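You operate a simulated robot arm through the tools that you are given. There is no shell and no other tool. Be economical: measure what you need, move in short steps, check, and stop when the job is done.

The job below is to be done with a simulated two-armed robot. You get a single attempt, and the scene is never put back.

## Task
Pick up the clear bottle from the parts bench with one hand, pass it to the other hand and put it on the shelf under the padded trestle. Set down upright: clear bottle.

Only the result counts: the job must be done as asked and must still hold three seconds after the hand-in. Knocking over, shifting, dropping, spilling or breaking anything else fails it.

## Robot
Two 7-joint arms with two-finger parallel grippers on one trunk, on a base that drives. Base frame: it is fixed to the floor where the robot stands at the start and does not move with it; the origin is under the middle of the robot, x ahead of it, y to its left, z up. Units: cm, rad, N and s.
The left shoulder is at the start at [5, 16.8, 113.2], the right one opposite. With the tool pointing down near the work surface each hand reaches from about 20 to 66 cm from the robot's upright axis, wherever it stands, measured 20 degrees to its own side. Places, roughly: shelf under the padded trestle [460, -10, 30]. Payload 1.57 kg a hand.
Tool frame (each hand has its own): the origin (TCP) lies between the finger pads and is the grasp point; the fingertips stand 3 cm ahead of it; z points along the fingers, y is the line along which they close. Largest opening 8 cm; finger width 1.7, thickness 1.2; the body of the gripper, 4 by 8.2 cm, starts 8 cm behind the TCP.
Orientation is that of the tool frame in the base frame, as a unit quaternion [w, x, y, z]. With the fingers straight down and closing along the base's y, the tool's x points along the base's -x, its y along +y and its z along -z.

## Interface
- The arms move only by the tool arm_command. It takes "left_series", "right_series" or both (then of equal length, played together; a hand with none holds still); each is text: rows parted by semicolons, each of 7 numbers parted by spaces: the turn, a rotation vector about the base's x, y, z in rad, then the shift along the base's x, y, z in m, then the finger opening in m, from 0 to 0.08. In form: wx wy wz dx dy dz jaw; .... A call has 1 to 20 rows; each row shifts and turns the commanded pose from where the row before left it. Each row takes 0.2 s and may step no farther than 5 cm and 0.15 rad from the row before; otherwise, or with a gripper value out of range, the whole call is refused. Where a pose cannot be reached the arm comes as near as it can. A force on the tool above 40 N (or 10 N above the force at the start of the call, whichever is more), or a blocked arm, ends the call early, and 0.2 s more pass. The fingers move at their own pace (about 4.5 cm/s each) and stop on an object; they squeeze with about 43 N. The grip force told is the motor's: it shows also when the fingers shut on nothing. Time passes only in rows, and 0.2 s behind the last, so rows that do not move let the fingers close. The reply holds the time, the measured pose of the TCP, the force on the tool along the base axes, the opening and the grip force, in the units named above and with some noise, with the torque about the TCP (base axes, N m) and any sound that the robot's microphone picked up.
- Cameras (640 x 400 px; columns grow to the right, rows downward): "scene" is now at [11.1, 5.52, 134.76]; the picture's right is [0.59, -0.80, 0.00], its down [-0.42, -0.31, -0.85] and it looks along [0.68, 0.51, -0.52] (base axes); focal length 258 px, centre (320, 200). "left" rides on the left gripper at [7.2, 0.7, -12.2] in its tool frame; the picture's right is [-0.09, 1.00, 0.00], its down [-0.84, -0.08, -0.54] and it looks along [-0.54, -0.05, 0.84] (tool axes); focal length 238 px, centre (320, 200). "right" rides on the right gripper at [7.2, -0.7, -12.2] in its tool frame; the picture's right is [0.09, 1.00, 0.00], its down [-0.84, 0.08, -0.54] and it looks along [-0.54, 0.05, 0.84] (tool axes); focal length 238 px, centre (320, 200).
- grab_frame(camera): a new picture of that camera. No time passes.
- lift_body(by): slides the trunk up (or, below 0, down) by that many cm; the arms and the scene camera ride with it, the base frame stays. It gives what a move gives, with no picture.
- steer(legs): drives the robot by 1 to 6 legs, each [ahead, left, turn to the left] in cm, cm and rad, along the robot's own axes; the way and the turn of a leg run together, so that a leg with both is an arc; at most 150 cm and 3.142 rad a leg. The arms and the cameras ride along, it lands a little off, and it stops where it bumps. It gives what a move gives.
- head_to(pan, tilt): turns the head with the scene camera to pan (to the left, within 1.396 rad either way) and tilt (down, from -0.506 to 1.204), counted from straight ahead of the robot. It gives what a move gives.
- measure_at(camera, pixels): for up to 12 pixels [column, row] of the newest picture of that camera ("zoom" is the newest enlarged one), the place [x, y, z] in the base frame of the surface seen there, good to about 0.3 cm. No time passes.
- enlarge(camera, box): a new picture of the part [left, top, right, bottom] of that camera's present view, enlarged. No time passes.
- close_job(): hands the job in; it is judged then, once.

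Keep the steps short. Do not move on a guess: measure, check each grasp and each placing, and mend mistakes. In all there are 80 turns and 62 pictures (those below and enlarged ones count). Leave the grippers open and the arms clear of the work at the hand-in unless told otherwise, and finish with a single line.

The tools are called after "Emit:" by a JSON object that holds its "name" and its "arguments". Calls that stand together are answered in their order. arm_command: Moves the arms, as the interface text tells. Its arguments: {"type":"object","properties":{"left_series":{"type":"string"},"right_series":{"type":"string"}},"required":[]} The other tools are called the same way: lift_body (by) slides the trunk up or down; steer (legs) drives the base; head_to (pan, tilt) turns the head that bears the scene camera; grab_frame (camera) takes a picture; measure_at (camera, pixels) gives the place of the surface under pixels of a picture; enlarge (camera, box) takes an enlarged picture of a part of a camera's view; close_job () hands the job in.

At the start:

```text
t: 0.0
left_tool_pos: [22.1, 27.08, 122.49]
left_orientation: [0.0, 0.0, 1.0, -0.001]
left_contact_force: [-0.3, -0.2, -0.8]
left_torque: [0.01, -0.02, 0.0]
left_grip_width: 8.0
left_grip_force: 0.0
right_tool_pos: [44.44, 1.78, 116.47]
right_orientation: [0.0, 0.0, 1.0, 0.0]
right_contact_force: [0.9, -0.4, -0.5]
right_torque: [0.0, 0.0, 0.0]
right_grip_width: 8.01
right_grip_force: 0.1
trunk travel left (down, up): [-30.0, 14.3]
robot x, y, heading: [0.02, -0.27, 0.003]
head pan, tilt: [0.637, 0.552]
```

scene: 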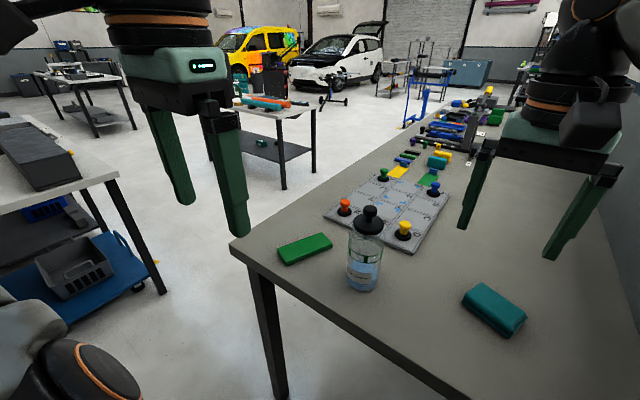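
right: 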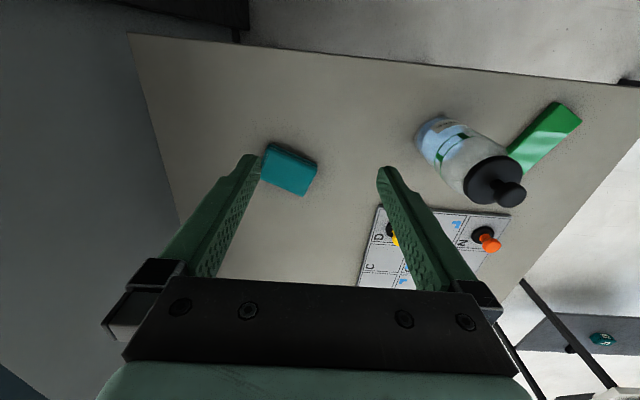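
left: 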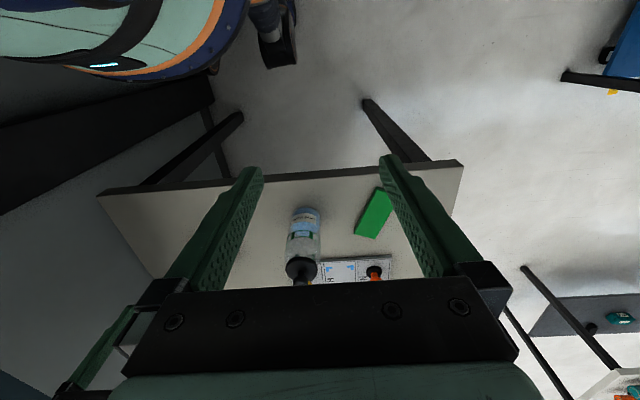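

I see the clear bottle at about (365,255) in the scene picture. I'll measure the bottle and its surroundings and enlarge it.

Emit:
{"name": "measure_at", "arguments": {"camera": "scene", "pixels": [[370, 210], [370, 225], [366, 240], [365, 265], [364, 285], [350, 265], [379, 265], [330, 245], [403, 225], [345, 204], [362, 300], [232, 240]]}}

Emit:
{"name": "enlarge", "arguments": {"camera": "scene", "box": [280, 180, 460, 300]}}

```text
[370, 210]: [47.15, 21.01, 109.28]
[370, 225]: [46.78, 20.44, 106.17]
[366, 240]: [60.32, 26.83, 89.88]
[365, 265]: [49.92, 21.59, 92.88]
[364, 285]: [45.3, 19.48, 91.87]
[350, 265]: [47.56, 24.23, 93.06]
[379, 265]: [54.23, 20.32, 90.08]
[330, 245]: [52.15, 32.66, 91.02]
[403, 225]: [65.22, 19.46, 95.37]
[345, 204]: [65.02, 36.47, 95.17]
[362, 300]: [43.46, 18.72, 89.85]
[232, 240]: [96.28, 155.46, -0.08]
```

```text
3.33 times, centred on (370, 240) of scene
```

zoom: 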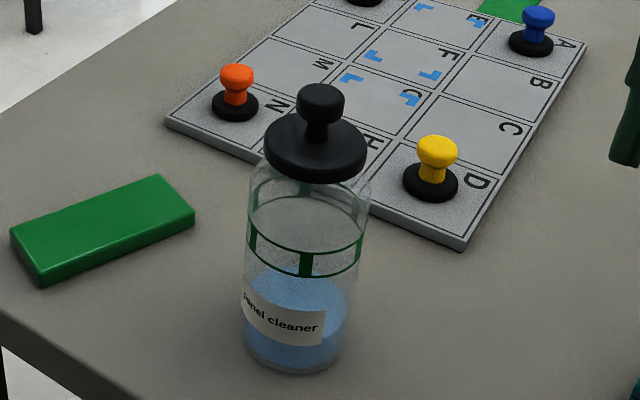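

The bottle has a black stopper (may be loose), so I'll grip the body. Measuring opaque parts in the zoom: knob, cap rim, label and bottom.

Emit:
{"name": "measure_at", "arguments": {"camera": "zoom", "pixels": [[320, 92], [320, 110], [315, 130], [270, 150], [362, 150], [315, 172], [246, 300], [320, 325], [285, 322], [305, 262], [300, 366], [358, 250]]}}

Emit:
{"name": "enlarge", "arguments": {"camera": "right", "box": [380, 80, 620, 240]}}

```text
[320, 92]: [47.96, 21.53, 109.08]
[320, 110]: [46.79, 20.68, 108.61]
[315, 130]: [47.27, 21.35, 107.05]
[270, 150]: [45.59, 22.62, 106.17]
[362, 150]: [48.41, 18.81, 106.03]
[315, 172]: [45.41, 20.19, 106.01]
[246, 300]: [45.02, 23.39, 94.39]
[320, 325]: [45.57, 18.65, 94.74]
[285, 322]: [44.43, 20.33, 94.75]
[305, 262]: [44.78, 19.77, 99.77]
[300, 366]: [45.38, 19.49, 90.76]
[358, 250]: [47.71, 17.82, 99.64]
```

```text
2.50 times, centred on (500, 160) of right
```

zoom: 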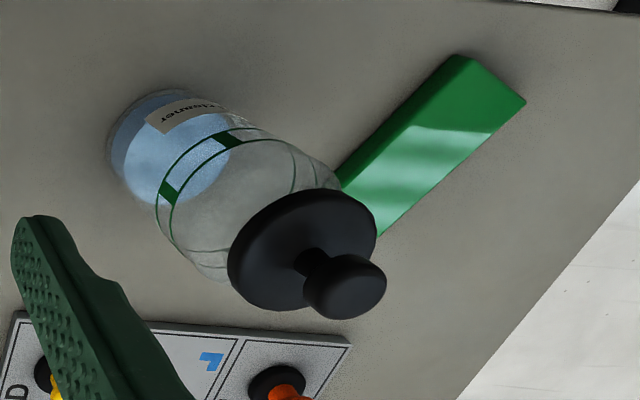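

Bottle: axis about (47.5, 21.3), body radius ~3.2, bench z≈90, body to ~104, cap/knob to ~109.5. Before choosing hands, I look toward the trestle ahead at [460,-10,30].

Emit:
{"name": "head_to", "arguments": {"pan": 0.0, "tilt": 0.25}}

Emit:
{"name": "grab_frame", "arguments": {"camera": "scene"}}

```text
t: 1.0
left_tool_pos: [21.86, 26.89, 122.45]
left_orientation: [0.0, 0.0, 1.0, -0.001]
left_contact_force: [-0.3, -0.1, 0.0]
left_torque: [0.0, 0.0, -0.04]
left_grip_width: 7.99
left_grip_force: 0.0
right_tool_pos: [44.48, 1.7, 116.49]
right_orientation: [0.0, 0.0, 1.0, 0.0]
right_contact_force: [0.0, 0.2, 0.8]
right_torque: [-0.01, 0.02, -0.02]
right_grip_width: 8.0
right_grip_force: 0.0
trunk travel left (down, up): [-30.0, 14.3]
robot x, y, heading: [-0.25, -0.03, -0.001]
head pan, tilt: [0.0, 0.25]
```

```text
56 pictures are left
```

scene: 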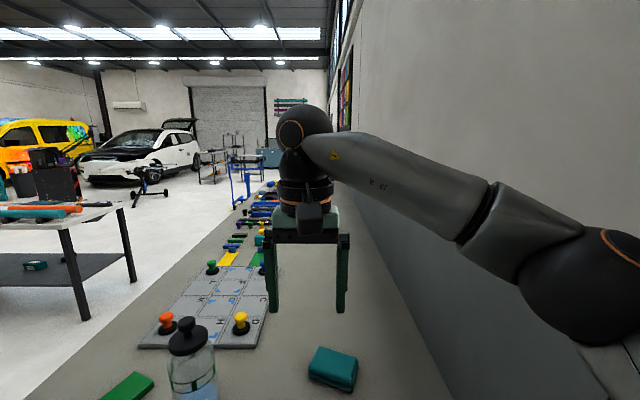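

Bench runs ahead along a wall; free aisle on the left. Enlarging the far trestle region (blue thing around (245,180)).

Emit:
{"name": "enlarge", "arguments": {"camera": "scene", "box": [180, 120, 300, 220]}}

```text
4.00 times, centred on (240, 170) of scene
```

zoom: 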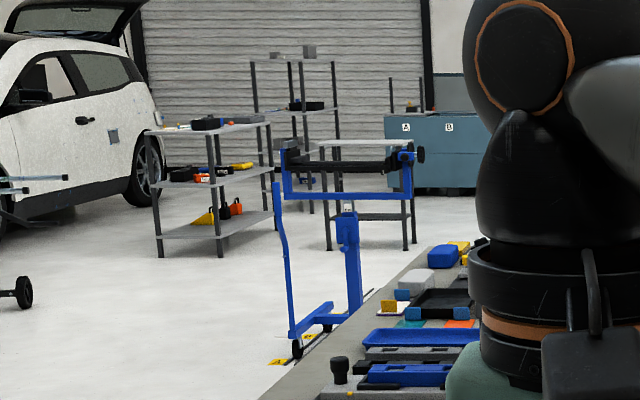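

Emit:
{"name": "measure_at", "arguments": {"camera": "zoom", "pixels": [[345, 195], [350, 165], [292, 310], [352, 300], [298, 347], [375, 140], [380, 217], [330, 245], [406, 245], [275, 245], [220, 250], [190, 230]]}}

```text
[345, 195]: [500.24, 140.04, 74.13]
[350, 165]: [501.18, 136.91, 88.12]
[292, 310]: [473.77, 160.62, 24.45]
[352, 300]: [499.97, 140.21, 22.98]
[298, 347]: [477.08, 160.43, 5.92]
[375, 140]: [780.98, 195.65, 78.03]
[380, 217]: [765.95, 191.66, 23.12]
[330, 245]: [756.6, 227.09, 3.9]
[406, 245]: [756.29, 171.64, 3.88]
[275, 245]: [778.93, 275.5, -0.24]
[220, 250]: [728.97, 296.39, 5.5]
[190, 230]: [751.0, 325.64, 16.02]
```

The target is hidden behind the right arm; I'll find it when driving. First the pick: left hand, fingers down, moves above the bottle at high z (fingertips ~119, well above the 109.5 knob).

Emit:
{"name": "arm_command", "arguments": {"left_series": "0 0 0 0.0427 -0.0093 0 0.08;0 0 0 0.0427 -0.0093 0 0.08;0 0 0 0.0427 -0.0093 0 0.08;0 0 0 0.0427 -0.0093 0 0.08;0 0 0 0.0427 -0.0093 0 0.08;0 0 0 0.0427 -0.0093 0 0.08;0 0 0 0 0 0 0.08"}}

Emit:
{"name": "head_to", "arguments": {"pan": 0.45, "tilt": 0.55}}

Emit:
{"name": "grab_frame", "arguments": {"camera": "left"}}

Emit:
{"name": "grab_frame", "arguments": {"camera": "scene"}}

```text
t: 2.6
left_tool_pos: [45.92, 22.72, 120.95]
left_orientation: [0.0, -0.002, 1.0, -0.001]
left_contact_force: [0.0, -0.3, 0.0]
left_torque: [0.03, 0.0, -0.01]
left_grip_width: 8.01
left_grip_force: 0.0
left hand out of reach, approached as far as the arm can: row 6
right_tool_pos: [44.53, 1.86, 116.49]
right_orientation: [0.0, 0.0, 1.0, 0.0]
right_contact_force: [-0.3, 0.1, 0.4]
right_torque: [0.0, -0.04, -0.02]
right_grip_width: 8.01
right_grip_force: 0.0
trunk travel left (down, up): [-30.0, 14.3]
robot x, y, heading: [-0.16, 0.04, -0.001]
head pan, tilt: [0.0, 0.25]
```

```text
t: 3.5
left_tool_pos: [45.72, 22.58, 121.09]
left_orientation: [0.001, 0.0, 1.0, -0.001]
left_contact_force: [0.6, -0.1, -1.2]
left_torque: [-0.02, 0.01, -0.01]
left_grip_width: 8.01
left_grip_force: 0.2
right_tool_pos: [44.45, 1.78, 116.49]
right_orientation: [-0.001, 0.0, 1.0, -0.001]
right_contact_force: [-0.6, -0.4, 0.5]
right_torque: [-0.01, 0.01, -0.01]
right_grip_width: 8.02
right_grip_force: 0.1
trunk travel left (down, up): [-30.0, 14.3]
robot x, y, heading: [-0.23, -0.27, -0.006]
head pan, tilt: [0.45, 0.55]
```

```text
54 pictures are left
```

left: 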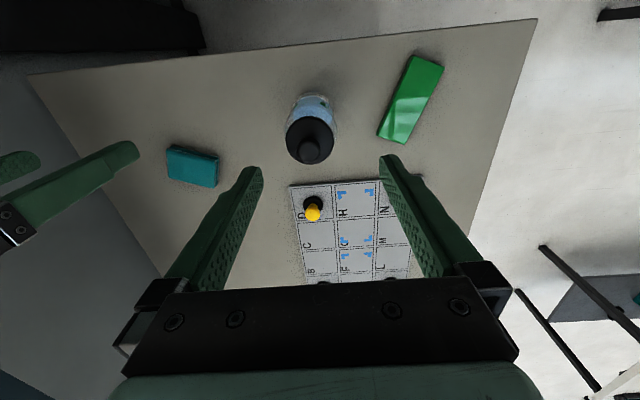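

```text
53 pictures are left
```

scene: 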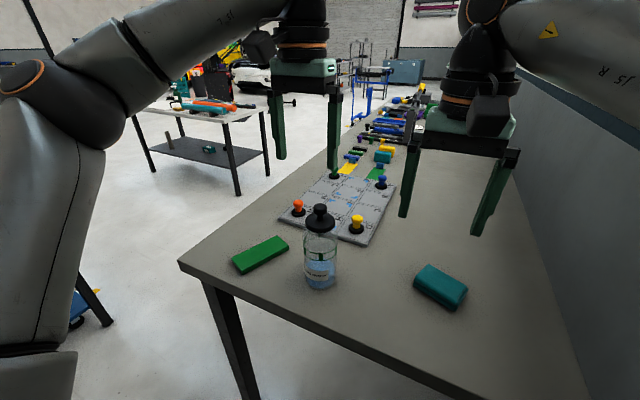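

The arm is near its reach limit at this height; lower it will reach more. I re-measure bottle points from this second view: knob ~(319,209), cap rim, label.

Emit:
{"name": "measure_at", "arguments": {"camera": "scene", "pixels": [[320, 209], [319, 222], [306, 225], [333, 225], [318, 275], [319, 286], [306, 262], [334, 255]]}}

Emit:
{"name": "measure_at", "arguments": {"camera": "left", "pixels": [[309, 148], [292, 135], [331, 140], [310, 120], [310, 163]]}}

```text
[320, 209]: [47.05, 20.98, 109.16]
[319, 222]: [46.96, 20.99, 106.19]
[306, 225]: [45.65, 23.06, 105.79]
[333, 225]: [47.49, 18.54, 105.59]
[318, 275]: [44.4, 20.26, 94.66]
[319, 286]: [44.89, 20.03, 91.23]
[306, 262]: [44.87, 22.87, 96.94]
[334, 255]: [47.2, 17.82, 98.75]
```

```text
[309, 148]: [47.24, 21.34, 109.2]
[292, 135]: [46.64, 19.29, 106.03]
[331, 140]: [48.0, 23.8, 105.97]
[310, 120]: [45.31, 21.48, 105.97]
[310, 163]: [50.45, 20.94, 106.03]
```

Axis confirmed ≈ (47.5, 21.2), knob top ≈109.3. Lower to z≈114 and correct x/y.

Emit:
{"name": "arm_command", "arguments": {"left_series": "0 0 0 0 0 -0.03 0.08;0 0 0 0.005 -0.004 -0.03 0.08;0 0 0 0.005 -0.004 -0.01 0.08;0 0 0 0 0 0 0.08"}}

```text
t: 4.5
left_tool_pos: [46.74, 21.83, 114.11]
left_orientation: [0.001, -0.001, 1.0, 0.0]
left_contact_force: [-0.1, -0.6, -0.7]
left_torque: [-0.04, 0.01, 0.02]
left_grip_width: 8.02
left_grip_force: 0.0
right_tool_pos: [44.5, 1.78, 116.44]
right_orientation: [0.001, 0.0, 1.0, 0.0]
right_contact_force: [-0.2, -0.6, 0.0]
right_torque: [-0.08, -0.05, -0.02]
right_grip_width: 8.01
right_grip_force: 0.0
trunk travel left (down, up): [-30.0, 14.3]
robot x, y, heading: [-0.09, -0.13, 0.0]
head pan, tilt: [0.45, 0.55]
```

Now to axis, then straight down to z≈102.5 (gripper body stays above the knob).

Emit:
{"name": "arm_command", "arguments": {"left_series": "0 0 0 0.007 -0.006 0 0.08;0 0 0 0 0 -0.03 0.08;0 0 0 0 0 -0.03 0.08;0 0 0 0 0 -0.03 0.08;0 0 0 0 0 -0.025 0.08;0 0 0 0 0 0 0.08"}}

Emit:
{"name": "grab_frame", "arguments": {"camera": "scene"}}

Emit:
{"name": "grab_frame", "arguments": {"camera": "left"}}

```text
t: 5.9
left_tool_pos: [47.17, 21.21, 102.65]
left_orientation: [0.0, 0.0, 1.0, 0.0]
left_contact_force: [0.1, -0.1, -0.2]
left_torque: [-0.03, 0.0, -0.01]
left_grip_width: 7.97
left_grip_force: 0.0
right_tool_pos: [44.54, 1.8, 116.52]
right_orientation: [0.0, 0.0, 1.0, 0.0]
right_contact_force: [0.2, 0.0, -0.4]
right_torque: [0.03, -0.02, -0.01]
right_grip_width: 8.01
right_grip_force: 0.0
trunk travel left (down, up): [-30.0, 14.3]
robot x, y, heading: [0.04, 0.26, -0.001]
head pan, tilt: [0.45, 0.55]
```

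```text
52 pictures are left
```

scene: 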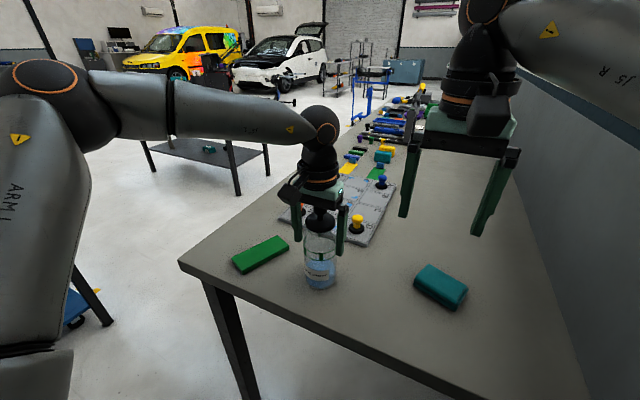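

```text
51 pictures are left
```

left: 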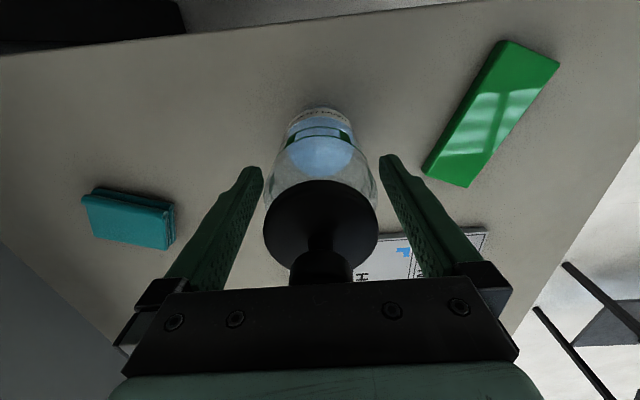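

The bottle is centred between the fingers, knob below the gripper body. Close (several still rows).

Emit:
{"name": "arm_command", "arguments": {"left_series": "0 0 0 0 0 0 0.06;0 0 0 0 0 0 0.05;0 0 0 0 0 0 0.05;0 0 0 0 0 0 0.05"}}

```text
t: 6.9
left_tool_pos: [47.25, 21.23, 102.59]
left_orientation: [0.0, 0.0, 1.0, 0.0]
left_contact_force: [-0.4, 0.6, 0.6]
left_torque: [0.03, -0.02, -0.03]
left_grip_width: 6.79
left_grip_force: 43.2
right_tool_pos: [44.58, 1.85, 116.53]
right_orientation: [0.001, 0.0, 1.0, 0.001]
right_contact_force: [-0.6, -0.8, -0.7]
right_torque: [0.01, 0.01, -0.01]
right_grip_width: 8.0
right_grip_force: 0.0
trunk travel left (down, up): [-30.0, 14.3]
robot x, y, heading: [0.1, -0.24, 0.002]
head pan, tilt: [0.45, 0.55]
```

Gripped at 6.79 cm, 43 N. Lift 6 cm with jaw kept closing.

Emit:
{"name": "arm_command", "arguments": {"left_series": "0 0 0 0 0 0.01 0.05;0 0 0 0 0 0.02 0.05;0 0 0 0 0 0.03 0.05;0 0 0 0 0 0 0.05"}}

Emit:
{"name": "grab_frame", "arguments": {"camera": "scene"}}

```text
t: 7.9
left_tool_pos: [47.32, 21.33, 108.69]
left_orientation: [0.0, 0.0, 1.0, -0.002]
left_contact_force: [-0.9, -0.2, -1.0]
left_torque: [0.01, 0.01, -0.02]
left_grip_width: 6.8
left_grip_force: 42.9
right_tool_pos: [44.41, 1.81, 116.51]
right_orientation: [0.0, -0.001, 1.0, 0.001]
right_contact_force: [-0.2, 0.2, -0.6]
right_torque: [0.03, -0.01, -0.01]
right_grip_width: 8.02
right_grip_force: 0.1
trunk travel left (down, up): [-30.0, 14.3]
robot x, y, heading: [-0.01, 0.27, -0.001]
head pan, tilt: [0.45, 0.55]
```

```text
50 pictures are left
```

scene: 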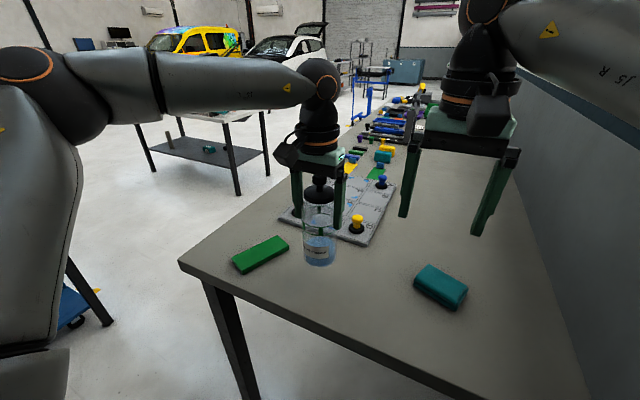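

Bottle is off the bench. Before handing over I need to see the shelf to choose the hand-over pitch, so I'll carry it there in the left hand. Measure bench corner/aisle and retract bottle and right hand.

Emit:
{"name": "measure_at", "arguments": {"camera": "scene", "pixels": [[182, 261], [280, 322], [400, 385], [268, 215], [330, 160], [384, 100], [239, 192], [270, 172], [330, 117], [240, 370]]}}

Emit:
{"name": "arm_command", "arguments": {"left_series": "0 0 0 -0.03 0 0.02 0.05;0 0 0 -0.04 0 0.02 0.05;0 0 0 -0.04 0 0.02 0.05;0 0 0 0 0 0 0.05", "right_series": "0 0 0 -0.04 -0.03 0 0.08;0 0 0 -0.04 -0.03 0 0.08;0 0 0 -0.04 -0.03 0 0.08;0 0 0 0 -0.03 0 0.08"}}

```text
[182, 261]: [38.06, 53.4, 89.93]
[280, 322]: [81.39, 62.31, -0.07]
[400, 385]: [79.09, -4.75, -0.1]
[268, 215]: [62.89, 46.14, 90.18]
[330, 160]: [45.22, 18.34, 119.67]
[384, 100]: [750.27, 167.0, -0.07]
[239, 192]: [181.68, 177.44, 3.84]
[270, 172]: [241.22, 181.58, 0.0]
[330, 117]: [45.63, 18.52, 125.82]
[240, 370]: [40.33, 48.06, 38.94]
```

```text
t: 8.9
left_tool_pos: [35.34, 24.31, 114.83]
left_orientation: [0.005, -0.003, 1.0, -0.012]
left_contact_force: [-0.1, 0.7, -0.9]
left_torque: [-0.09, 0.06, 0.0]
left_grip_width: 6.8
left_grip_force: 43.1
right_tool_pos: [27.69, -0.25, 115.28]
right_orientation: [0.001, -0.11, 0.992, -0.058]
right_contact_force: [0.8, 0.1, 0.7]
right_torque: [0.03, 0.03, 0.0]
right_grip_width: 8.01
right_grip_force: 0.0
trunk travel left (down, up): [-30.0, 14.3]
robot x, y, heading: [-0.32, 0.61, 0.01]
head pan, tilt: [0.45, 0.55]
stopped in row 4 (right hand): the arm was blocked; the commanded pose is now the measured one
```

The right arm was blocked (perhaps by the wall on the right). I look to the right.

Emit:
{"name": "head_to", "arguments": {"pan": -0.6, "tilt": 0.5}}

Emit:
{"name": "grab_frame", "arguments": {"camera": "scene"}}

```text
t: 10.2
left_tool_pos: [35.52, 24.12, 114.54]
left_orientation: [0.005, -0.001, 1.0, -0.013]
left_contact_force: [-0.6, -0.1, -2.1]
left_torque: [-0.02, -0.01, 0.0]
left_grip_width: 6.81
left_grip_force: 43.4
right_tool_pos: [27.67, -0.24, 115.18]
right_orientation: [0.002, -0.11, 0.992, -0.059]
right_contact_force: [0.1, 0.0, 0.0]
right_torque: [-0.04, -0.01, 0.0]
right_grip_width: 8.04
right_grip_force: 0.0
trunk travel left (down, up): [-30.0, 14.3]
robot x, y, heading: [0.08, 0.62, 0.001]
head pan, tilt: [-0.6, 0.499]
```

```text
49 pictures are left
```

scene: 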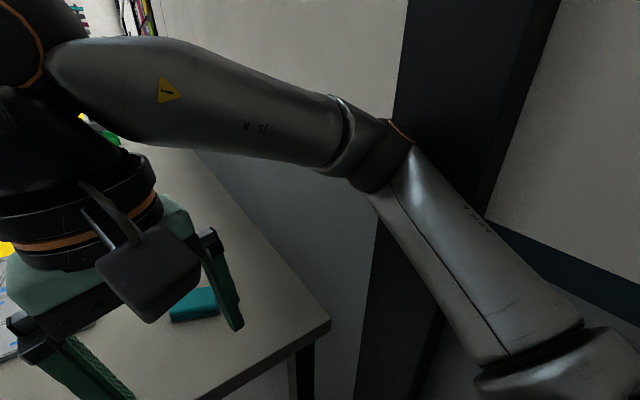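

The right elbow touches the wall pillar. I'll drive away from the wall; first look left to see what stands there.

Emit:
{"name": "head_to", "arguments": {"pan": 1.3, "tilt": 0.5}}

Emit:
{"name": "grab_frame", "arguments": {"camera": "scene"}}

```text
t: 12.1
left_tool_pos: [35.48, 24.1, 114.55]
left_orientation: [0.004, -0.001, 1.0, -0.013]
left_contact_force: [0.6, 0.0, -1.2]
left_torque: [0.01, 0.04, 0.02]
left_grip_width: 6.78
left_grip_force: 42.6
right_tool_pos: [27.57, -0.43, 115.11]
right_orientation: [0.001, -0.11, 0.992, -0.06]
right_contact_force: [0.8, -0.9, 0.0]
right_torque: [0.02, 0.01, 0.01]
right_grip_width: 8.0
right_grip_force: 0.1
trunk travel left (down, up): [-30.0, 14.3]
robot x, y, heading: [0.16, 0.27, 0.005]
head pan, tilt: [1.3, 0.499]
```

```text
48 pictures are left
```

scene: 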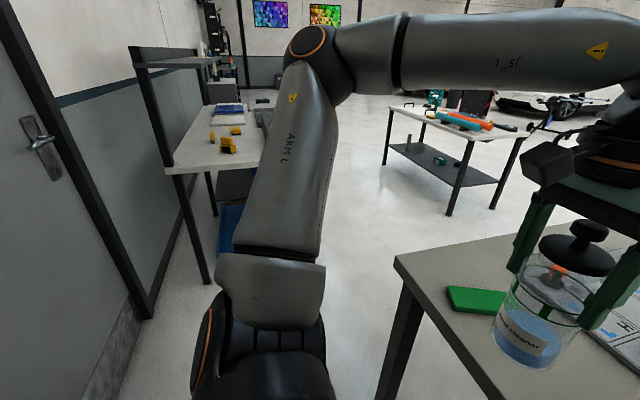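

Emit:
{"name": "measure_at", "arguments": {"camera": "scene", "pixels": [[170, 167], [208, 282], [262, 165], [232, 220], [150, 310], [448, 213], [342, 380], [392, 258], [490, 205], [385, 165], [120, 380]]}}

```text
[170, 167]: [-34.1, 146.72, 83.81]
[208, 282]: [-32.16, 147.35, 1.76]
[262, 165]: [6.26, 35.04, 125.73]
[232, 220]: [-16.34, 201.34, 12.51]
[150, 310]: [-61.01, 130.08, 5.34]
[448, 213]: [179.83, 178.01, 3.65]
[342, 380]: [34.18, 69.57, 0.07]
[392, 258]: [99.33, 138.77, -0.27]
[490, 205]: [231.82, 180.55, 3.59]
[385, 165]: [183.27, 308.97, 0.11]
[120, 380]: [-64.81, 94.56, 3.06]
```

Aisle lies between bench (y≤53) and shelving (y≥147), second table legs at y≈178. Drive left 15, back 8, left 85 to the lane at y≈100.

Emit:
{"name": "steer", "arguments": {"legs": [[0, 15, 0], [-8, 0, 0], [0, 85, 0]]}}

Emit:
{"name": "head_to", "arguments": {"pan": -0.3, "tilt": 0.3}}

Emit:
{"name": "grab_frame", "arguments": {"camera": "scene"}}

```text
t: 18.3
left_tool_pos: [29.18, 123.48, 114.84]
left_orientation: [-0.001, 0.008, 1.0, -0.001]
left_contact_force: [0.0, 0.4, -1.4]
left_torque: [0.01, -0.03, -0.02]
left_grip_width: 6.83
left_grip_force: 42.9
right_tool_pos: [21.31, 98.56, 114.97]
right_orientation: [-0.003, -0.091, 0.995, -0.042]
right_contact_force: [0.3, 0.3, 0.7]
right_torque: [-0.03, 0.04, -0.02]
right_grip_width: 8.0
right_grip_force: 0.0
trunk travel left (down, up): [-30.0, 14.3]
robot x, y, heading: [-7.38, 102.61, -0.011]
head pan, tilt: [1.3, 0.499]
```

```text
t: 20.0
left_tool_pos: [29.14, 123.41, 114.91]
left_orientation: [-0.001, 0.008, 1.0, 0.0]
left_contact_force: [-0.2, 0.4, -1.7]
left_torque: [0.0, 0.01, -0.02]
left_grip_width: 6.79
left_grip_force: 42.8
right_tool_pos: [21.25, 98.58, 114.92]
right_orientation: [-0.004, -0.092, 0.995, -0.042]
right_contact_force: [-0.9, 0.2, 1.0]
right_torque: [-0.05, -0.02, 0.04]
right_grip_width: 7.99
right_grip_force: 0.2
trunk travel left (down, up): [-30.0, 14.3]
robot x, y, heading: [-7.5, 102.58, -0.011]
head pan, tilt: [-0.3, 0.3]
```

```text
47 pictures are left
```

scene: 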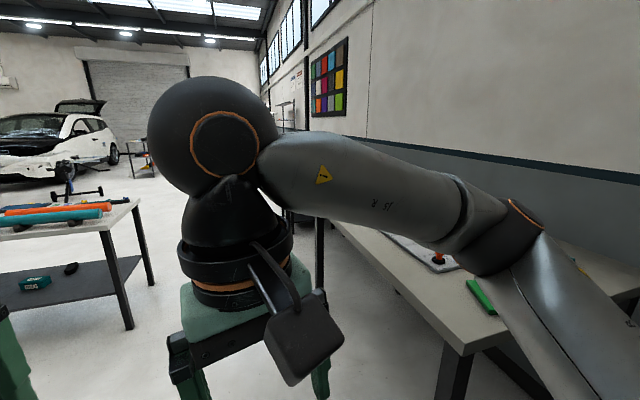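

The right arm blocks the view; move the right hand to the right and down.

Emit:
{"name": "arm_command", "arguments": {"right_series": "0 0 0 0.03 -0.04 0 0.08;0 0 0 0.03 -0.04 -0.02 0.08;0 0 0 0.03 -0.04 -0.03 0.08;0 0 0 0.02 -0.04 -0.04 0.08;0 0 0 0 -0.04 -0.04 0.08;0 0 0 0 0 0 0.08"}}

Emit:
{"name": "grab_frame", "arguments": {"camera": "scene"}}

```text
refused: row 2 steps farther than a row can; nothing moved
```

```text
46 pictures are left
```

scene: 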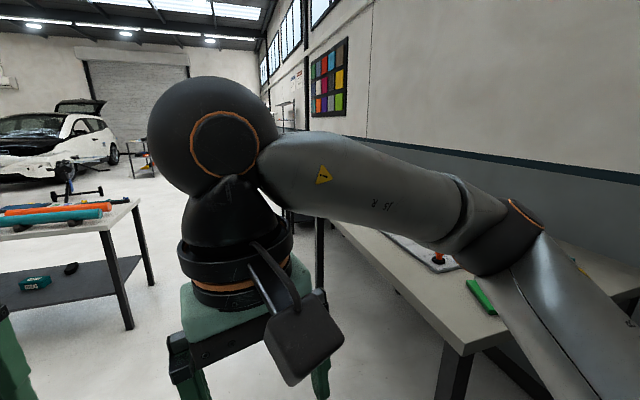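

Emit:
{"name": "arm_command", "arguments": {"right_series": "0.04 0 -0.09 0.03 -0.03 0 0.08;0.04 0 -0.09 0.02 -0.03 -0.02 0.08;0 0 0 0.02 -0.03 -0.03 0.08;0 0 0 0.01 -0.03 -0.03 0.08;0 0 0 0 -0.03 -0.03 0.08;0 0 0 0 -0.03 -0.03 0.08;0 0 0 0 0 0 0.08"}}

Emit:
{"name": "grab_frame", "arguments": {"camera": "scene"}}

```text
t: 21.6
left_tool_pos: [29.12, 123.49, 114.9]
left_orientation: [0.001, 0.007, 1.0, -0.001]
left_contact_force: [1.4, -0.1, -2.0]
left_torque: [-0.02, 0.01, -0.03]
left_grip_width: 6.79
left_grip_force: 43.0
right_tool_pos: [29.14, 80.74, 101.02]
right_orientation: [-0.003, -0.001, 1.0, -0.001]
right_contact_force: [0.8, 0.6, -0.3]
right_torque: [0.0, 0.01, 0.0]
right_grip_width: 8.01
right_grip_force: 0.1
trunk travel left (down, up): [-30.0, 14.3]
robot x, y, heading: [-7.59, 102.47, -0.015]
head pan, tilt: [-0.3, 0.3]
```

```text
45 pictures are left
```

scene: 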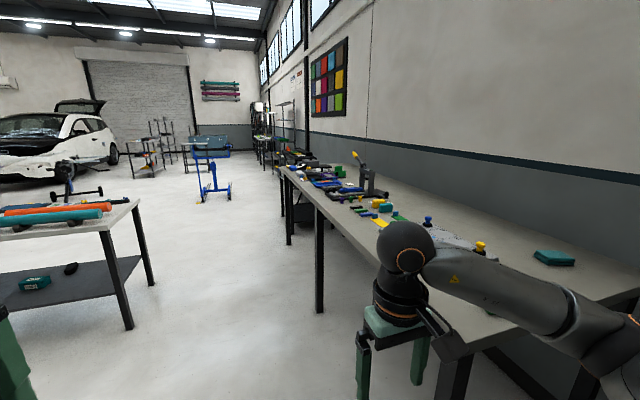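

Clear view. The bench ends around (285,175), with other units beyond. Enlarge that zone and measure.

Emit:
{"name": "enlarge", "arguments": {"camera": "scene", "box": [230, 100, 350, 230]}}

Emit:
{"name": "measure_at", "arguments": {"camera": "scene", "pixels": [[286, 172], [288, 243], [319, 310], [302, 213], [266, 160], [262, 165], [200, 200], [228, 198], [124, 325], [150, 283], [110, 225], [135, 200]]}}

```text
3.08 times, centred on (290, 165) of scene
```

zoom: 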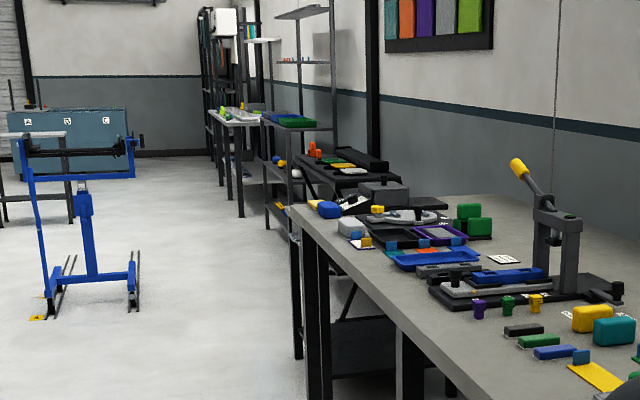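

```text
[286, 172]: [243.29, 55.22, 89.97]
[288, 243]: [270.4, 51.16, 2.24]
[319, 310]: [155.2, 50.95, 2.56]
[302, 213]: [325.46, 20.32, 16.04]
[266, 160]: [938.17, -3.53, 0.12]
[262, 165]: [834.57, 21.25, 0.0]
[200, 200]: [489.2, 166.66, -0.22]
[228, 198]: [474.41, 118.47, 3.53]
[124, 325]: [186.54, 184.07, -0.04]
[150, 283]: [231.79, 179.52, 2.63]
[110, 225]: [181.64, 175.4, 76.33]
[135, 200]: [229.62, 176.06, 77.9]
```

Lane y≈60–118 is clear up to the blue stand (x≈470). Drive ahead 280.

Emit:
{"name": "steer", "arguments": {"legs": [[0, 0, 0.015], [150, 0, 0], [130, 0, 0]]}}

Emit:
{"name": "head_to", "arguments": {"pan": -0.5, "tilt": 0.45}}

Emit:
{"name": "grab_frame", "arguments": {"camera": "scene"}}

```text
t: 35.3
left_tool_pos: [304.64, 128.47, 114.89]
left_orientation: [0.0, 0.008, 1.0, -0.001]
left_contact_force: [0.0, 0.5, -1.8]
left_torque: [0.02, 0.04, -0.01]
left_grip_width: 6.76
left_grip_force: 42.8
right_tool_pos: [304.48, 85.7, 101.08]
right_orientation: [-0.004, -0.002, 1.0, -0.001]
right_contact_force: [0.1, 0.0, 0.0]
right_torque: [0.0, 0.04, -0.02]
right_grip_width: 7.96
right_grip_force: 0.1
trunk travel left (down, up): [-30.0, 14.3]
robot x, y, heading: [267.61, 107.63, -0.019]
head pan, tilt: [-0.3, 0.3]
```

```text
t: 36.0
left_tool_pos: [304.56, 128.53, 114.89]
left_orientation: [0.0, 0.008, 1.0, -0.001]
left_contact_force: [0.2, 1.5, -1.4]
left_torque: [-0.02, 0.02, -0.02]
left_grip_width: 6.81
left_grip_force: 42.7
right_tool_pos: [304.56, 85.76, 101.08]
right_orientation: [-0.004, -0.001, 1.0, -0.001]
right_contact_force: [-0.4, -0.2, -0.6]
right_torque: [0.04, 0.01, -0.01]
right_grip_width: 8.0
right_grip_force: 0.0
trunk travel left (down, up): [-30.0, 14.3]
robot x, y, heading: [268.05, 107.7, -0.013]
head pan, tilt: [-0.499, 0.45]
```

```text
43 pictures are left
```

scene: 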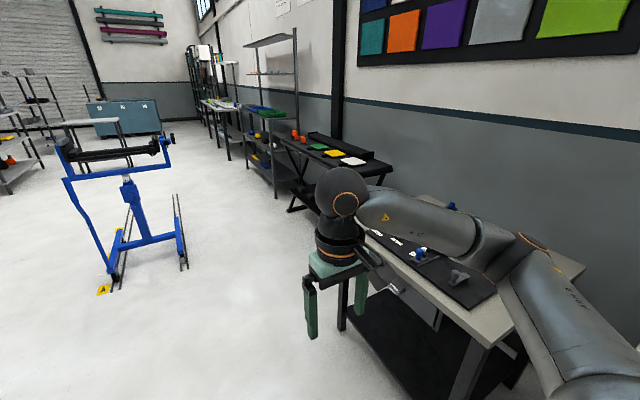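

The black trestle with a padded roll at about (330,160) looks like the target. Enlarge and measure.

Emit:
{"name": "enlarge", "arguments": {"camera": "scene", "box": [260, 110, 420, 220]}}

Emit:
{"name": "measure_at", "arguments": {"camera": "scene", "pixels": [[320, 140], [290, 143], [355, 172], [288, 192], [292, 211], [344, 325], [450, 395], [305, 165], [272, 198], [180, 268], [395, 230], [298, 190]]}}

```text
3.64 times, centred on (340, 165) of scene
```

zoom: 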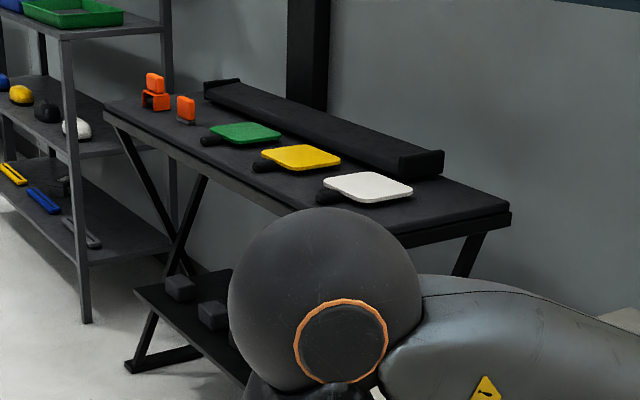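

```text
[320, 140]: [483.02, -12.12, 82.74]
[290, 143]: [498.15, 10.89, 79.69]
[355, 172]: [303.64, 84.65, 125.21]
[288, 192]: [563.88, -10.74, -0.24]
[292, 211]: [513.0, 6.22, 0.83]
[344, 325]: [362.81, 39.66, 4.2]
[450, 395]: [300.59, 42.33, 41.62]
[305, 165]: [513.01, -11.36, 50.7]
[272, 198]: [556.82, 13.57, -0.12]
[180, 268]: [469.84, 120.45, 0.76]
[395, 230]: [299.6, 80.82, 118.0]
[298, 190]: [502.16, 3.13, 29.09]
```

Target shelf: z≈29 under the black trestle (x≈400–510, front edge y≈5–12, top z≈80), shelf holds some black blocks. I'll drive to (400, 92), turn to face −y and look.

Emit:
{"name": "steer", "arguments": {"legs": [[132, -13, 0], [0, 0, -1.555]]}}

Emit:
{"name": "head_to", "arguments": {"pan": 0.3, "tilt": 0.6}}

Emit:
{"name": "grab_frame", "arguments": {"camera": "scene"}}

```text
t: 46.1
left_tool_pos: [415.11, 54.19, 114.8]
left_orientation: [0.0, 0.708, 0.706, 0.0]
left_contact_force: [0.9, 0.2, -1.8]
left_torque: [0.01, -0.04, 0.02]
left_grip_width: 6.79
left_grip_force: 43.1
right_tool_pos: [372.27, 53.75, 101.1]
right_orientation: [-0.003, 0.702, 0.712, 0.002]
right_contact_force: [-0.4, -0.2, 0.0]
right_torque: [0.03, -0.02, 0.03]
right_grip_width: 8.0
right_grip_force: 0.0
trunk travel left (down, up): [-30.0, 14.3]
robot x, y, heading: [393.51, 90.44, -1.576]
head pan, tilt: [-0.499, 0.45]
```

```text
t: 47.3
left_tool_pos: [415.02, 54.21, 114.82]
left_orientation: [-0.001, 0.71, 0.704, -0.001]
left_contact_force: [-0.3, 1.1, -1.8]
left_torque: [-0.02, -0.01, -0.01]
left_grip_width: 6.79
left_grip_force: 42.8
right_tool_pos: [372.23, 53.78, 101.1]
right_orientation: [-0.003, 0.703, 0.712, 0.002]
right_contact_force: [0.6, -0.4, 0.7]
right_torque: [-0.03, -0.03, 0.0]
right_grip_width: 8.01
right_grip_force: 0.0
trunk travel left (down, up): [-30.0, 14.3]
robot x, y, heading: [393.69, 90.62, -1.579]
head pan, tilt: [0.3, 0.6]
```

```text
41 pictures are left
```

scene: 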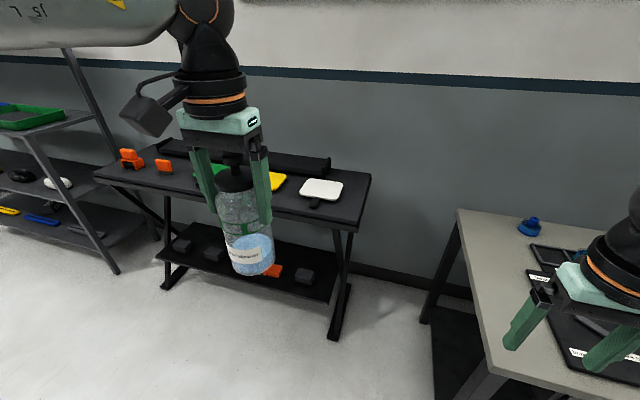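

Good view. Measure trestle top, shelf edges and objects on it.

Emit:
{"name": "measure_at", "arguments": {"camera": "scene", "pixels": [[97, 178], [358, 230], [370, 178], [160, 258], [330, 300], [340, 262], [185, 243], [213, 252], [273, 272], [305, 275], [215, 262], [290, 287]]}}

Emit:
{"name": "enlarge", "arguments": {"camera": "scene", "box": [140, 190, 380, 340]}}

```text
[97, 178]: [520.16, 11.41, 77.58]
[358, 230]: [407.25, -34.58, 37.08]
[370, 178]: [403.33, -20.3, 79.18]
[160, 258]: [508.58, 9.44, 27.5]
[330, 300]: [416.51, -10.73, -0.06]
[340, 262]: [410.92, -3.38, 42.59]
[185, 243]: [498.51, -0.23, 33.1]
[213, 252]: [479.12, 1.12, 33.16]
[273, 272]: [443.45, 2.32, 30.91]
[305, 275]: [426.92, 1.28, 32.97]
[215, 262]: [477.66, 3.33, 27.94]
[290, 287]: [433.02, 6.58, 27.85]
```

```text
2.67 times, centred on (260, 265) of scene
```

zoom: 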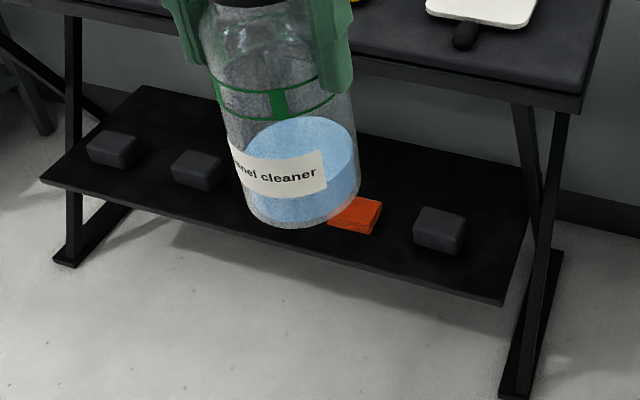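

Shelf surface z≈28, front edge y≈9; blocks at x≈498, 479, 427 and an orange one at 443; the bottle hides x≈445–475. I move left 40 and ahead 10 for free space away from the bench, then look at the shelf gap.

Emit:
{"name": "steer", "arguments": {"legs": [[0, 40, 0], [10, 0, 0.0]]}}

Emit:
{"name": "grab_frame", "arguments": {"camera": "scene"}}

```text
t: 50.5
left_tool_pos: [453.82, 44.05, 114.85]
left_orientation: [0.0, 0.71, 0.705, 0.0]
left_contact_force: [0.4, -0.4, -0.8]
left_torque: [0.02, -0.04, -0.02]
left_grip_width: 6.78
left_grip_force: 42.7
right_tool_pos: [411.13, 43.79, 101.11]
right_orientation: [-0.003, 0.703, 0.712, 0.002]
right_contact_force: [0.5, 0.6, -0.8]
right_torque: [0.03, 0.01, -0.03]
right_grip_width: 8.01
right_grip_force: 0.1
trunk travel left (down, up): [-30.0, 14.3]
robot x, y, heading: [432.62, 80.09, -1.577]
head pan, tilt: [0.3, 0.6]
```

```text
39 pictures are left
```

scene: 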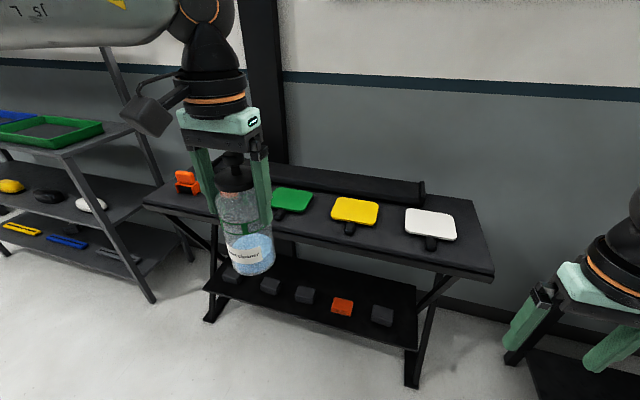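

Five items on the shelf. Enlarge and measure them.

Emit:
{"name": "enlarge", "arguments": {"camera": "scene", "box": [200, 240, 440, 390]}}

Emit:
{"name": "measure_at", "arguments": {"camera": "scene", "pixels": [[231, 275], [270, 282], [305, 291], [342, 302], [382, 311], [400, 340], [300, 312], [225, 296], [290, 268], [330, 278], [400, 292], [416, 348]]}}

```text
2.67 times, centred on (320, 315) of scene
```

zoom: 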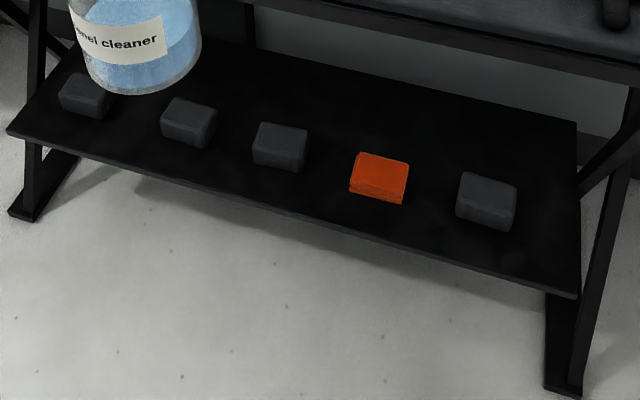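

```text
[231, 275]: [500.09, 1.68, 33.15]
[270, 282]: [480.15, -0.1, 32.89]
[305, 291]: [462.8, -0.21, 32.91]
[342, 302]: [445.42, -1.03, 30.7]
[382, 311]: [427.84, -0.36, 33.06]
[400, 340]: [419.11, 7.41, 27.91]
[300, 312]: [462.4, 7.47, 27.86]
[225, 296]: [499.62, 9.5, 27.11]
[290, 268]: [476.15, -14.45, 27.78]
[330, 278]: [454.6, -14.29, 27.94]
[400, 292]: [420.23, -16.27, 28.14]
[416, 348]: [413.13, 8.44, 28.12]
```

Items are ~17.5 cm apart at y≈0, tops z≈33. Plan: set the bottle at about (454, −10) in/behind the gap between the orange (x 445) and dark (x 463) block, held by the right hand pitched 35° below horizontal, gripping 6.8 cm above the bottle's bottom. 
Now: left brings the bottle toward the robot's centre (435.6, 35, 100) and the right hand pitches up by 0.96 rad at its place.

Emit:
{"name": "arm_command", "arguments": {"left_series": "0 0 0 -0.026 -0.013 -0.021 0.05;0 0 0 -0.026 -0.013 -0.021 0.05;0 0 0 -0.026 -0.013 -0.021 0.05;0 0 0 -0.026 -0.013 -0.021 0.05;0 0 0 -0.026 -0.013 -0.021 0.05;0 0 0 -0.026 -0.013 -0.021 0.05;0 0 0 -0.026 -0.012 -0.021 0.05;0 0 0 0 0 0 0.05", "right_series": "-0.137 0 0 0 0.004 -0.01 0.08;-0.137 0 0 0 0.004 -0.01 0.08;-0.137 0 0 0 0.004 -0.01 0.08;-0.137 0 0 0 0.004 -0.01 0.08;-0.137 0 0 0 0.004 -0.01 0.08;-0.137 0 0 0 0.004 -0.01 0.08;-0.137 0 0 0 0.004 -0.01 0.08;0 0 0 0 0 0 0.08"}}

Emit:
{"name": "head_to", "arguments": {"pan": 0.0, "tilt": 0.8}}

Emit:
{"name": "grab_frame", "arguments": {"camera": "scene"}}

```text
t: 52.3
left_tool_pos: [444.13, 39.66, 99.76]
left_orientation: [0.0, 0.71, 0.704, -0.001]
left_contact_force: [0.2, 0.3, -1.5]
left_torque: [0.05, 0.0, 0.0]
left_grip_width: 6.76
left_grip_force: 43.0
left hand out of reach, approached as far as the arm can: row 4, 5, 6, 7
right_tool_pos: [412.66, 38.57, 93.93]
right_orientation: [0.313, 0.628, 0.64, -0.312]
right_contact_force: [0.0, 0.0, -0.5]
right_torque: [0.0, -0.04, 0.01]
right_grip_width: 7.97
right_grip_force: 0.0
right hand out of reach, approached as far as the arm can: row 4, 5, 6, 7
trunk travel left (down, up): [-30.0, 14.3]
robot x, y, heading: [432.51, 80.41, -1.581]
head pan, tilt: [0.3, 0.6]
```

```text
t: 53.1
left_tool_pos: [444.24, 39.62, 99.82]
left_orientation: [-0.001, 0.71, 0.705, 0.0]
left_contact_force: [-0.6, -0.1, -1.9]
left_torque: [-0.01, 0.04, -0.01]
left_grip_width: 6.79
left_grip_force: 43.5
right_tool_pos: [412.7, 38.56, 94.03]
right_orientation: [0.312, 0.629, 0.64, -0.313]
right_contact_force: [-0.1, -0.4, 0.7]
right_torque: [0.01, -0.01, 0.03]
right_grip_width: 7.99
right_grip_force: 0.1
trunk travel left (down, up): [-30.0, 14.3]
robot x, y, heading: [432.53, 80.54, -1.581]
head pan, tilt: [0.0, 0.799]
```

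```text
37 pictures are left
```

scene: 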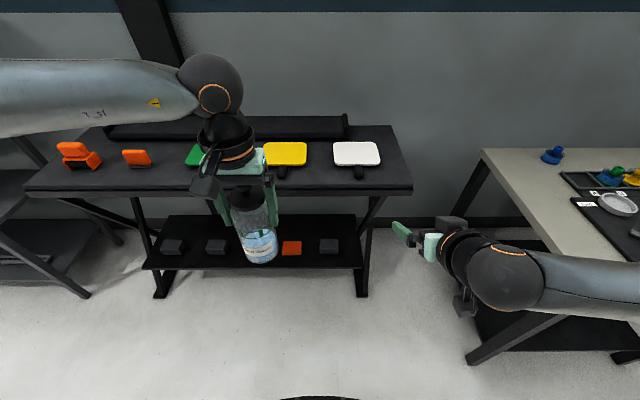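

Both hands hit a limit (right too close in, left across). Try the hand-over farther ahead: left to fwd ~52 / left ~8, right shifts 12 cm to the left.

Emit:
{"name": "arm_command", "arguments": {"left_series": "0 0 0 0 -0.03 0 0.05;0 0 0 0 -0.03 0 0.05;0 0 0 -0.01 -0.03 0 0.05;0 0 0 -0.02 -0.02 0 0.05;0 0 0 -0.02 0 0 0.05;0 0 0 0 0 0 0.05", "right_series": "0 0 0 0.03 0 0 0.08;0 0 0 0.03 0 0 0.08;0 0 0 0.03 0 0 0.08;0 0 0 0.03 0 0 0.08;0 0 0 0 0 0 0.08;0 0 0 0 0 0 0.08"}}

```text
t: 54.5
left_tool_pos: [447.27, 34.54, 100.45]
left_orientation: [-0.001, 0.71, 0.704, -0.001]
left_contact_force: [0.3, -0.5, -1.8]
left_torque: [0.02, -0.01, 0.0]
left_grip_width: 6.77
left_grip_force: 43.2
left hand out of reach, approached as far as the arm can: row 1, 2, 3, 4, 5
right_tool_pos: [424.8, 38.71, 94.19]
right_orientation: [0.322, 0.625, 0.631, -0.327]
right_contact_force: [-0.1, -0.6, 0.4]
right_torque: [0.01, 0.06, 0.01]
right_grip_width: 7.98
right_grip_force: 0.0
trunk travel left (down, up): [-30.0, 14.3]
robot x, y, heading: [432.58, 80.83, -1.576]
head pan, tilt: [0.0, 0.799]
```

Left sits at its forward limit (447.3, 34.5, 100.5); bottle bottom at 87.8. Instead I'll bring the right hand to it from below: lower right to z≈82 and slide left under the bottle.

Emit:
{"name": "arm_command", "arguments": {"right_series": "0 0 0 0 0 -0.04 0.08;0 0 0 0 0 -0.04 0.08;0 0 0 0 0 -0.04 0.08;0 0 0 0.03 0 0 0.08;0 0 0 0.03 0 0 0.08;0 0 0 0.03 0 0 0.08;0 0 0 0 0 0 0.08"}}

```text
t: 56.1
left_tool_pos: [447.28, 34.51, 100.54]
left_orientation: [-0.002, 0.709, 0.705, -0.002]
left_contact_force: [0.6, -0.5, -0.9]
left_torque: [0.03, -0.01, -0.03]
left_grip_width: 6.78
left_grip_force: 43.0
right_tool_pos: [434.08, 38.36, 82.23]
right_orientation: [0.321, 0.625, 0.632, -0.326]
right_contact_force: [-0.6, -0.2, -1.0]
right_torque: [0.0, 0.0, 0.0]
right_grip_width: 8.0
right_grip_force: 0.1
trunk travel left (down, up): [-30.0, 14.3]
robot x, y, heading: [432.11, 80.64, -1.582]
head pan, tilt: [0.0, 0.799]
```

No limit so far. Continue 13 cm left.

Emit:
{"name": "arm_command", "arguments": {"right_series": "0 0 0 0.03 0 0 0.08;0 0 0 0.03 0 0 0.08;0 0 0 0.03 -0.01 0 0.08;0 0 0 0.03 -0.015 0 0.08;0 0 0 0.012 -0.013 0 0.08;0 0 0 0 0 0 0.08"}}

Emit:
{"name": "grab_frame", "arguments": {"camera": "scene"}}

Emit:
{"name": "grab_frame", "arguments": {"camera": "right"}}

```text
t: 57.5
left_tool_pos: [447.28, 34.52, 100.5]
left_orientation: [-0.001, 0.709, 0.705, -0.002]
left_contact_force: [-0.4, 1.0, -1.5]
left_torque: [0.04, -0.01, 0.0]
left_grip_width: 6.79
left_grip_force: 42.6
right_tool_pos: [447.11, 34.66, 82.18]
right_orientation: [0.321, 0.625, 0.632, -0.326]
right_contact_force: [0.8, 0.9, -0.3]
right_torque: [0.02, -0.03, -0.01]
right_grip_width: 7.99
right_grip_force: 0.0
trunk travel left (down, up): [-30.0, 14.3]
robot x, y, heading: [432.47, 80.63, -1.573]
head pan, tilt: [0.0, 0.799]
```

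```text
36 pictures are left
```

scene: 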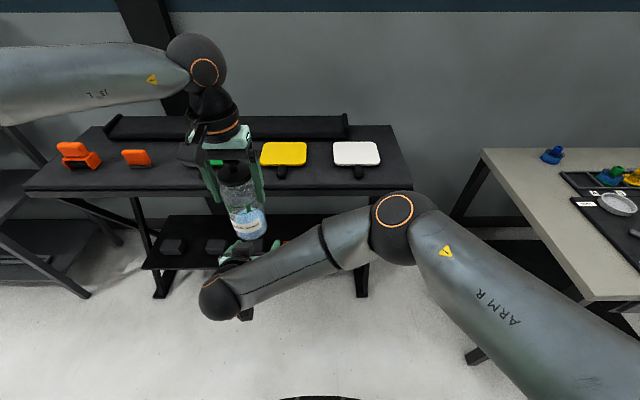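

```text
35 pictures are left
```

right: 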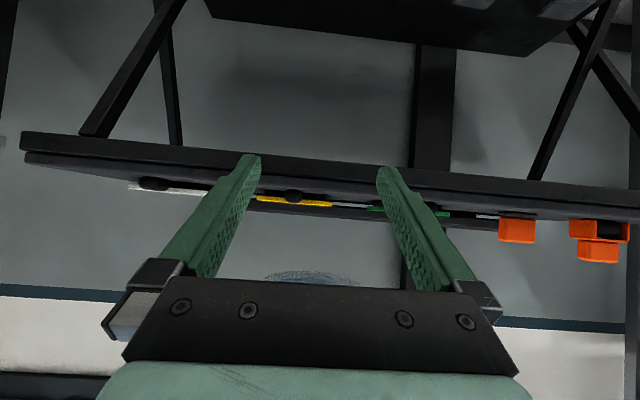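

The right hand is under the bottle; bottle bottom (col ≈311) matches expected centring within ~0.2 cm. Rise 6 cm first and check.

Emit:
{"name": "arm_command", "arguments": {"right_series": "0 0 0 0 0 0.02 0.08;0 0 0 0 0 0.02 0.08;0 0 0 0 0 0.02 0.08;0 0 0 0 0 0 0.08"}}

Emit:
{"name": "grab_frame", "arguments": {"camera": "right"}}

Emit:
{"name": "enlarge", "arguments": {"camera": "scene", "box": [160, 80, 340, 330]}}

```text
t: 58.5
left_tool_pos: [447.13, 34.66, 100.38]
left_orientation: [-0.002, 0.709, 0.705, -0.002]
left_contact_force: [-1.6, -0.9, -2.1]
left_torque: [0.0, 0.02, 0.0]
left_grip_width: 6.77
left_grip_force: 43.2
right_tool_pos: [446.97, 34.8, 88.1]
right_orientation: [0.322, 0.625, 0.632, -0.327]
right_contact_force: [-0.4, 0.4, 0.5]
right_torque: [0.01, -0.03, 0.04]
right_grip_width: 8.0
right_grip_force: 0.1
trunk travel left (down, up): [-30.0, 14.3]
robot x, y, heading: [432.4, 80.36, -1.577]
head pan, tilt: [0.0, 0.799]
```

```text
34 pictures are left
```

right: 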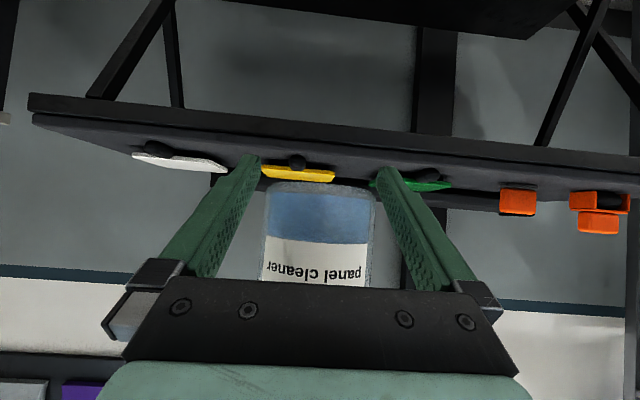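

```text
1.60 times, centred on (250, 205) of scene
```

zoom: 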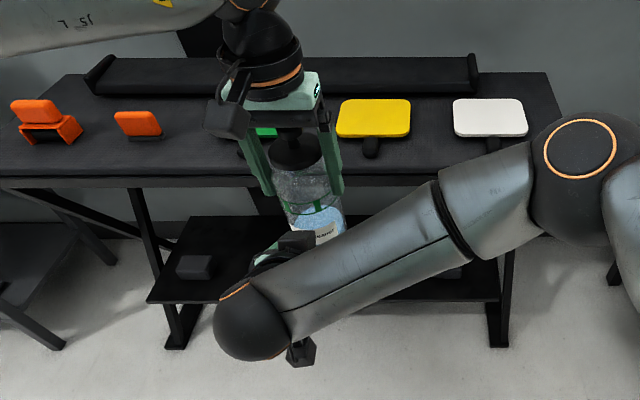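

Bottle enters nicely between the right fingers. Rise another 6.3 cm.

Emit:
{"name": "arm_command", "arguments": {"right_series": "0 0 0 0 0 0.02 0.08;0 0 0 0 0 0.02 0.08;0 0 0 0 0 0.013 0.08;0 0 0 0 0 0.01 0.08;0 0 0 0 0 0 0.08"}}

Emit:
{"name": "grab_frame", "arguments": {"camera": "right"}}

Emit:
{"name": "grab_frame", "arguments": {"camera": "left"}}

```text
t: 59.7
left_tool_pos: [447.13, 34.57, 100.53]
left_orientation: [-0.001, 0.709, 0.705, -0.001]
left_contact_force: [-0.4, -0.9, -0.9]
left_torque: [0.02, -0.02, 0.03]
left_grip_width: 6.78
left_grip_force: 42.9
right_tool_pos: [447.06, 34.64, 94.46]
right_orientation: [0.321, 0.626, 0.632, -0.327]
right_contact_force: [0.1, 0.9, 0.2]
right_torque: [-0.01, 0.0, 0.0]
right_grip_width: 8.02
right_grip_force: 0.0
trunk travel left (down, up): [-30.0, 14.3]
robot x, y, heading: [432.46, 80.62, -1.575]
head pan, tilt: [0.0, 0.799]
```

```text
32 pictures are left
```

right: 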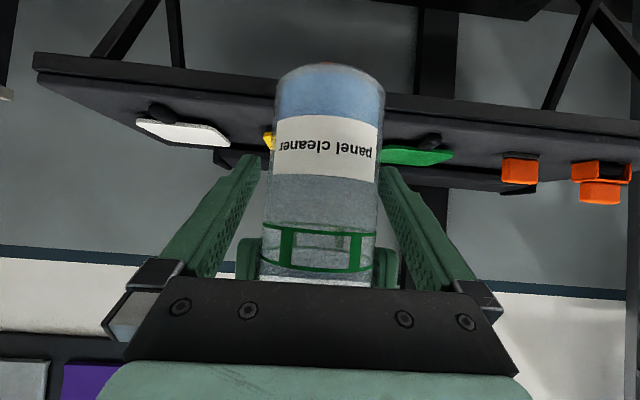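

```text
31 pictures are left
```

left: 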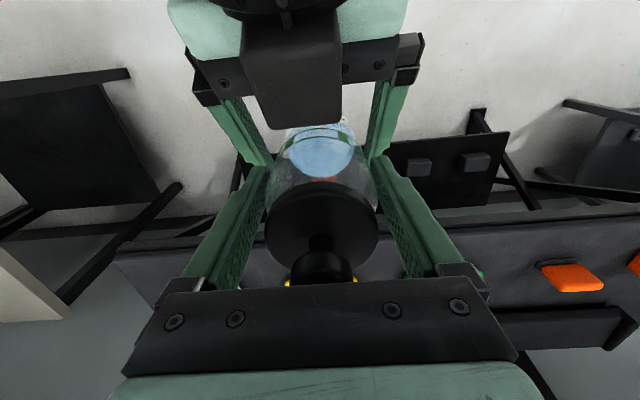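

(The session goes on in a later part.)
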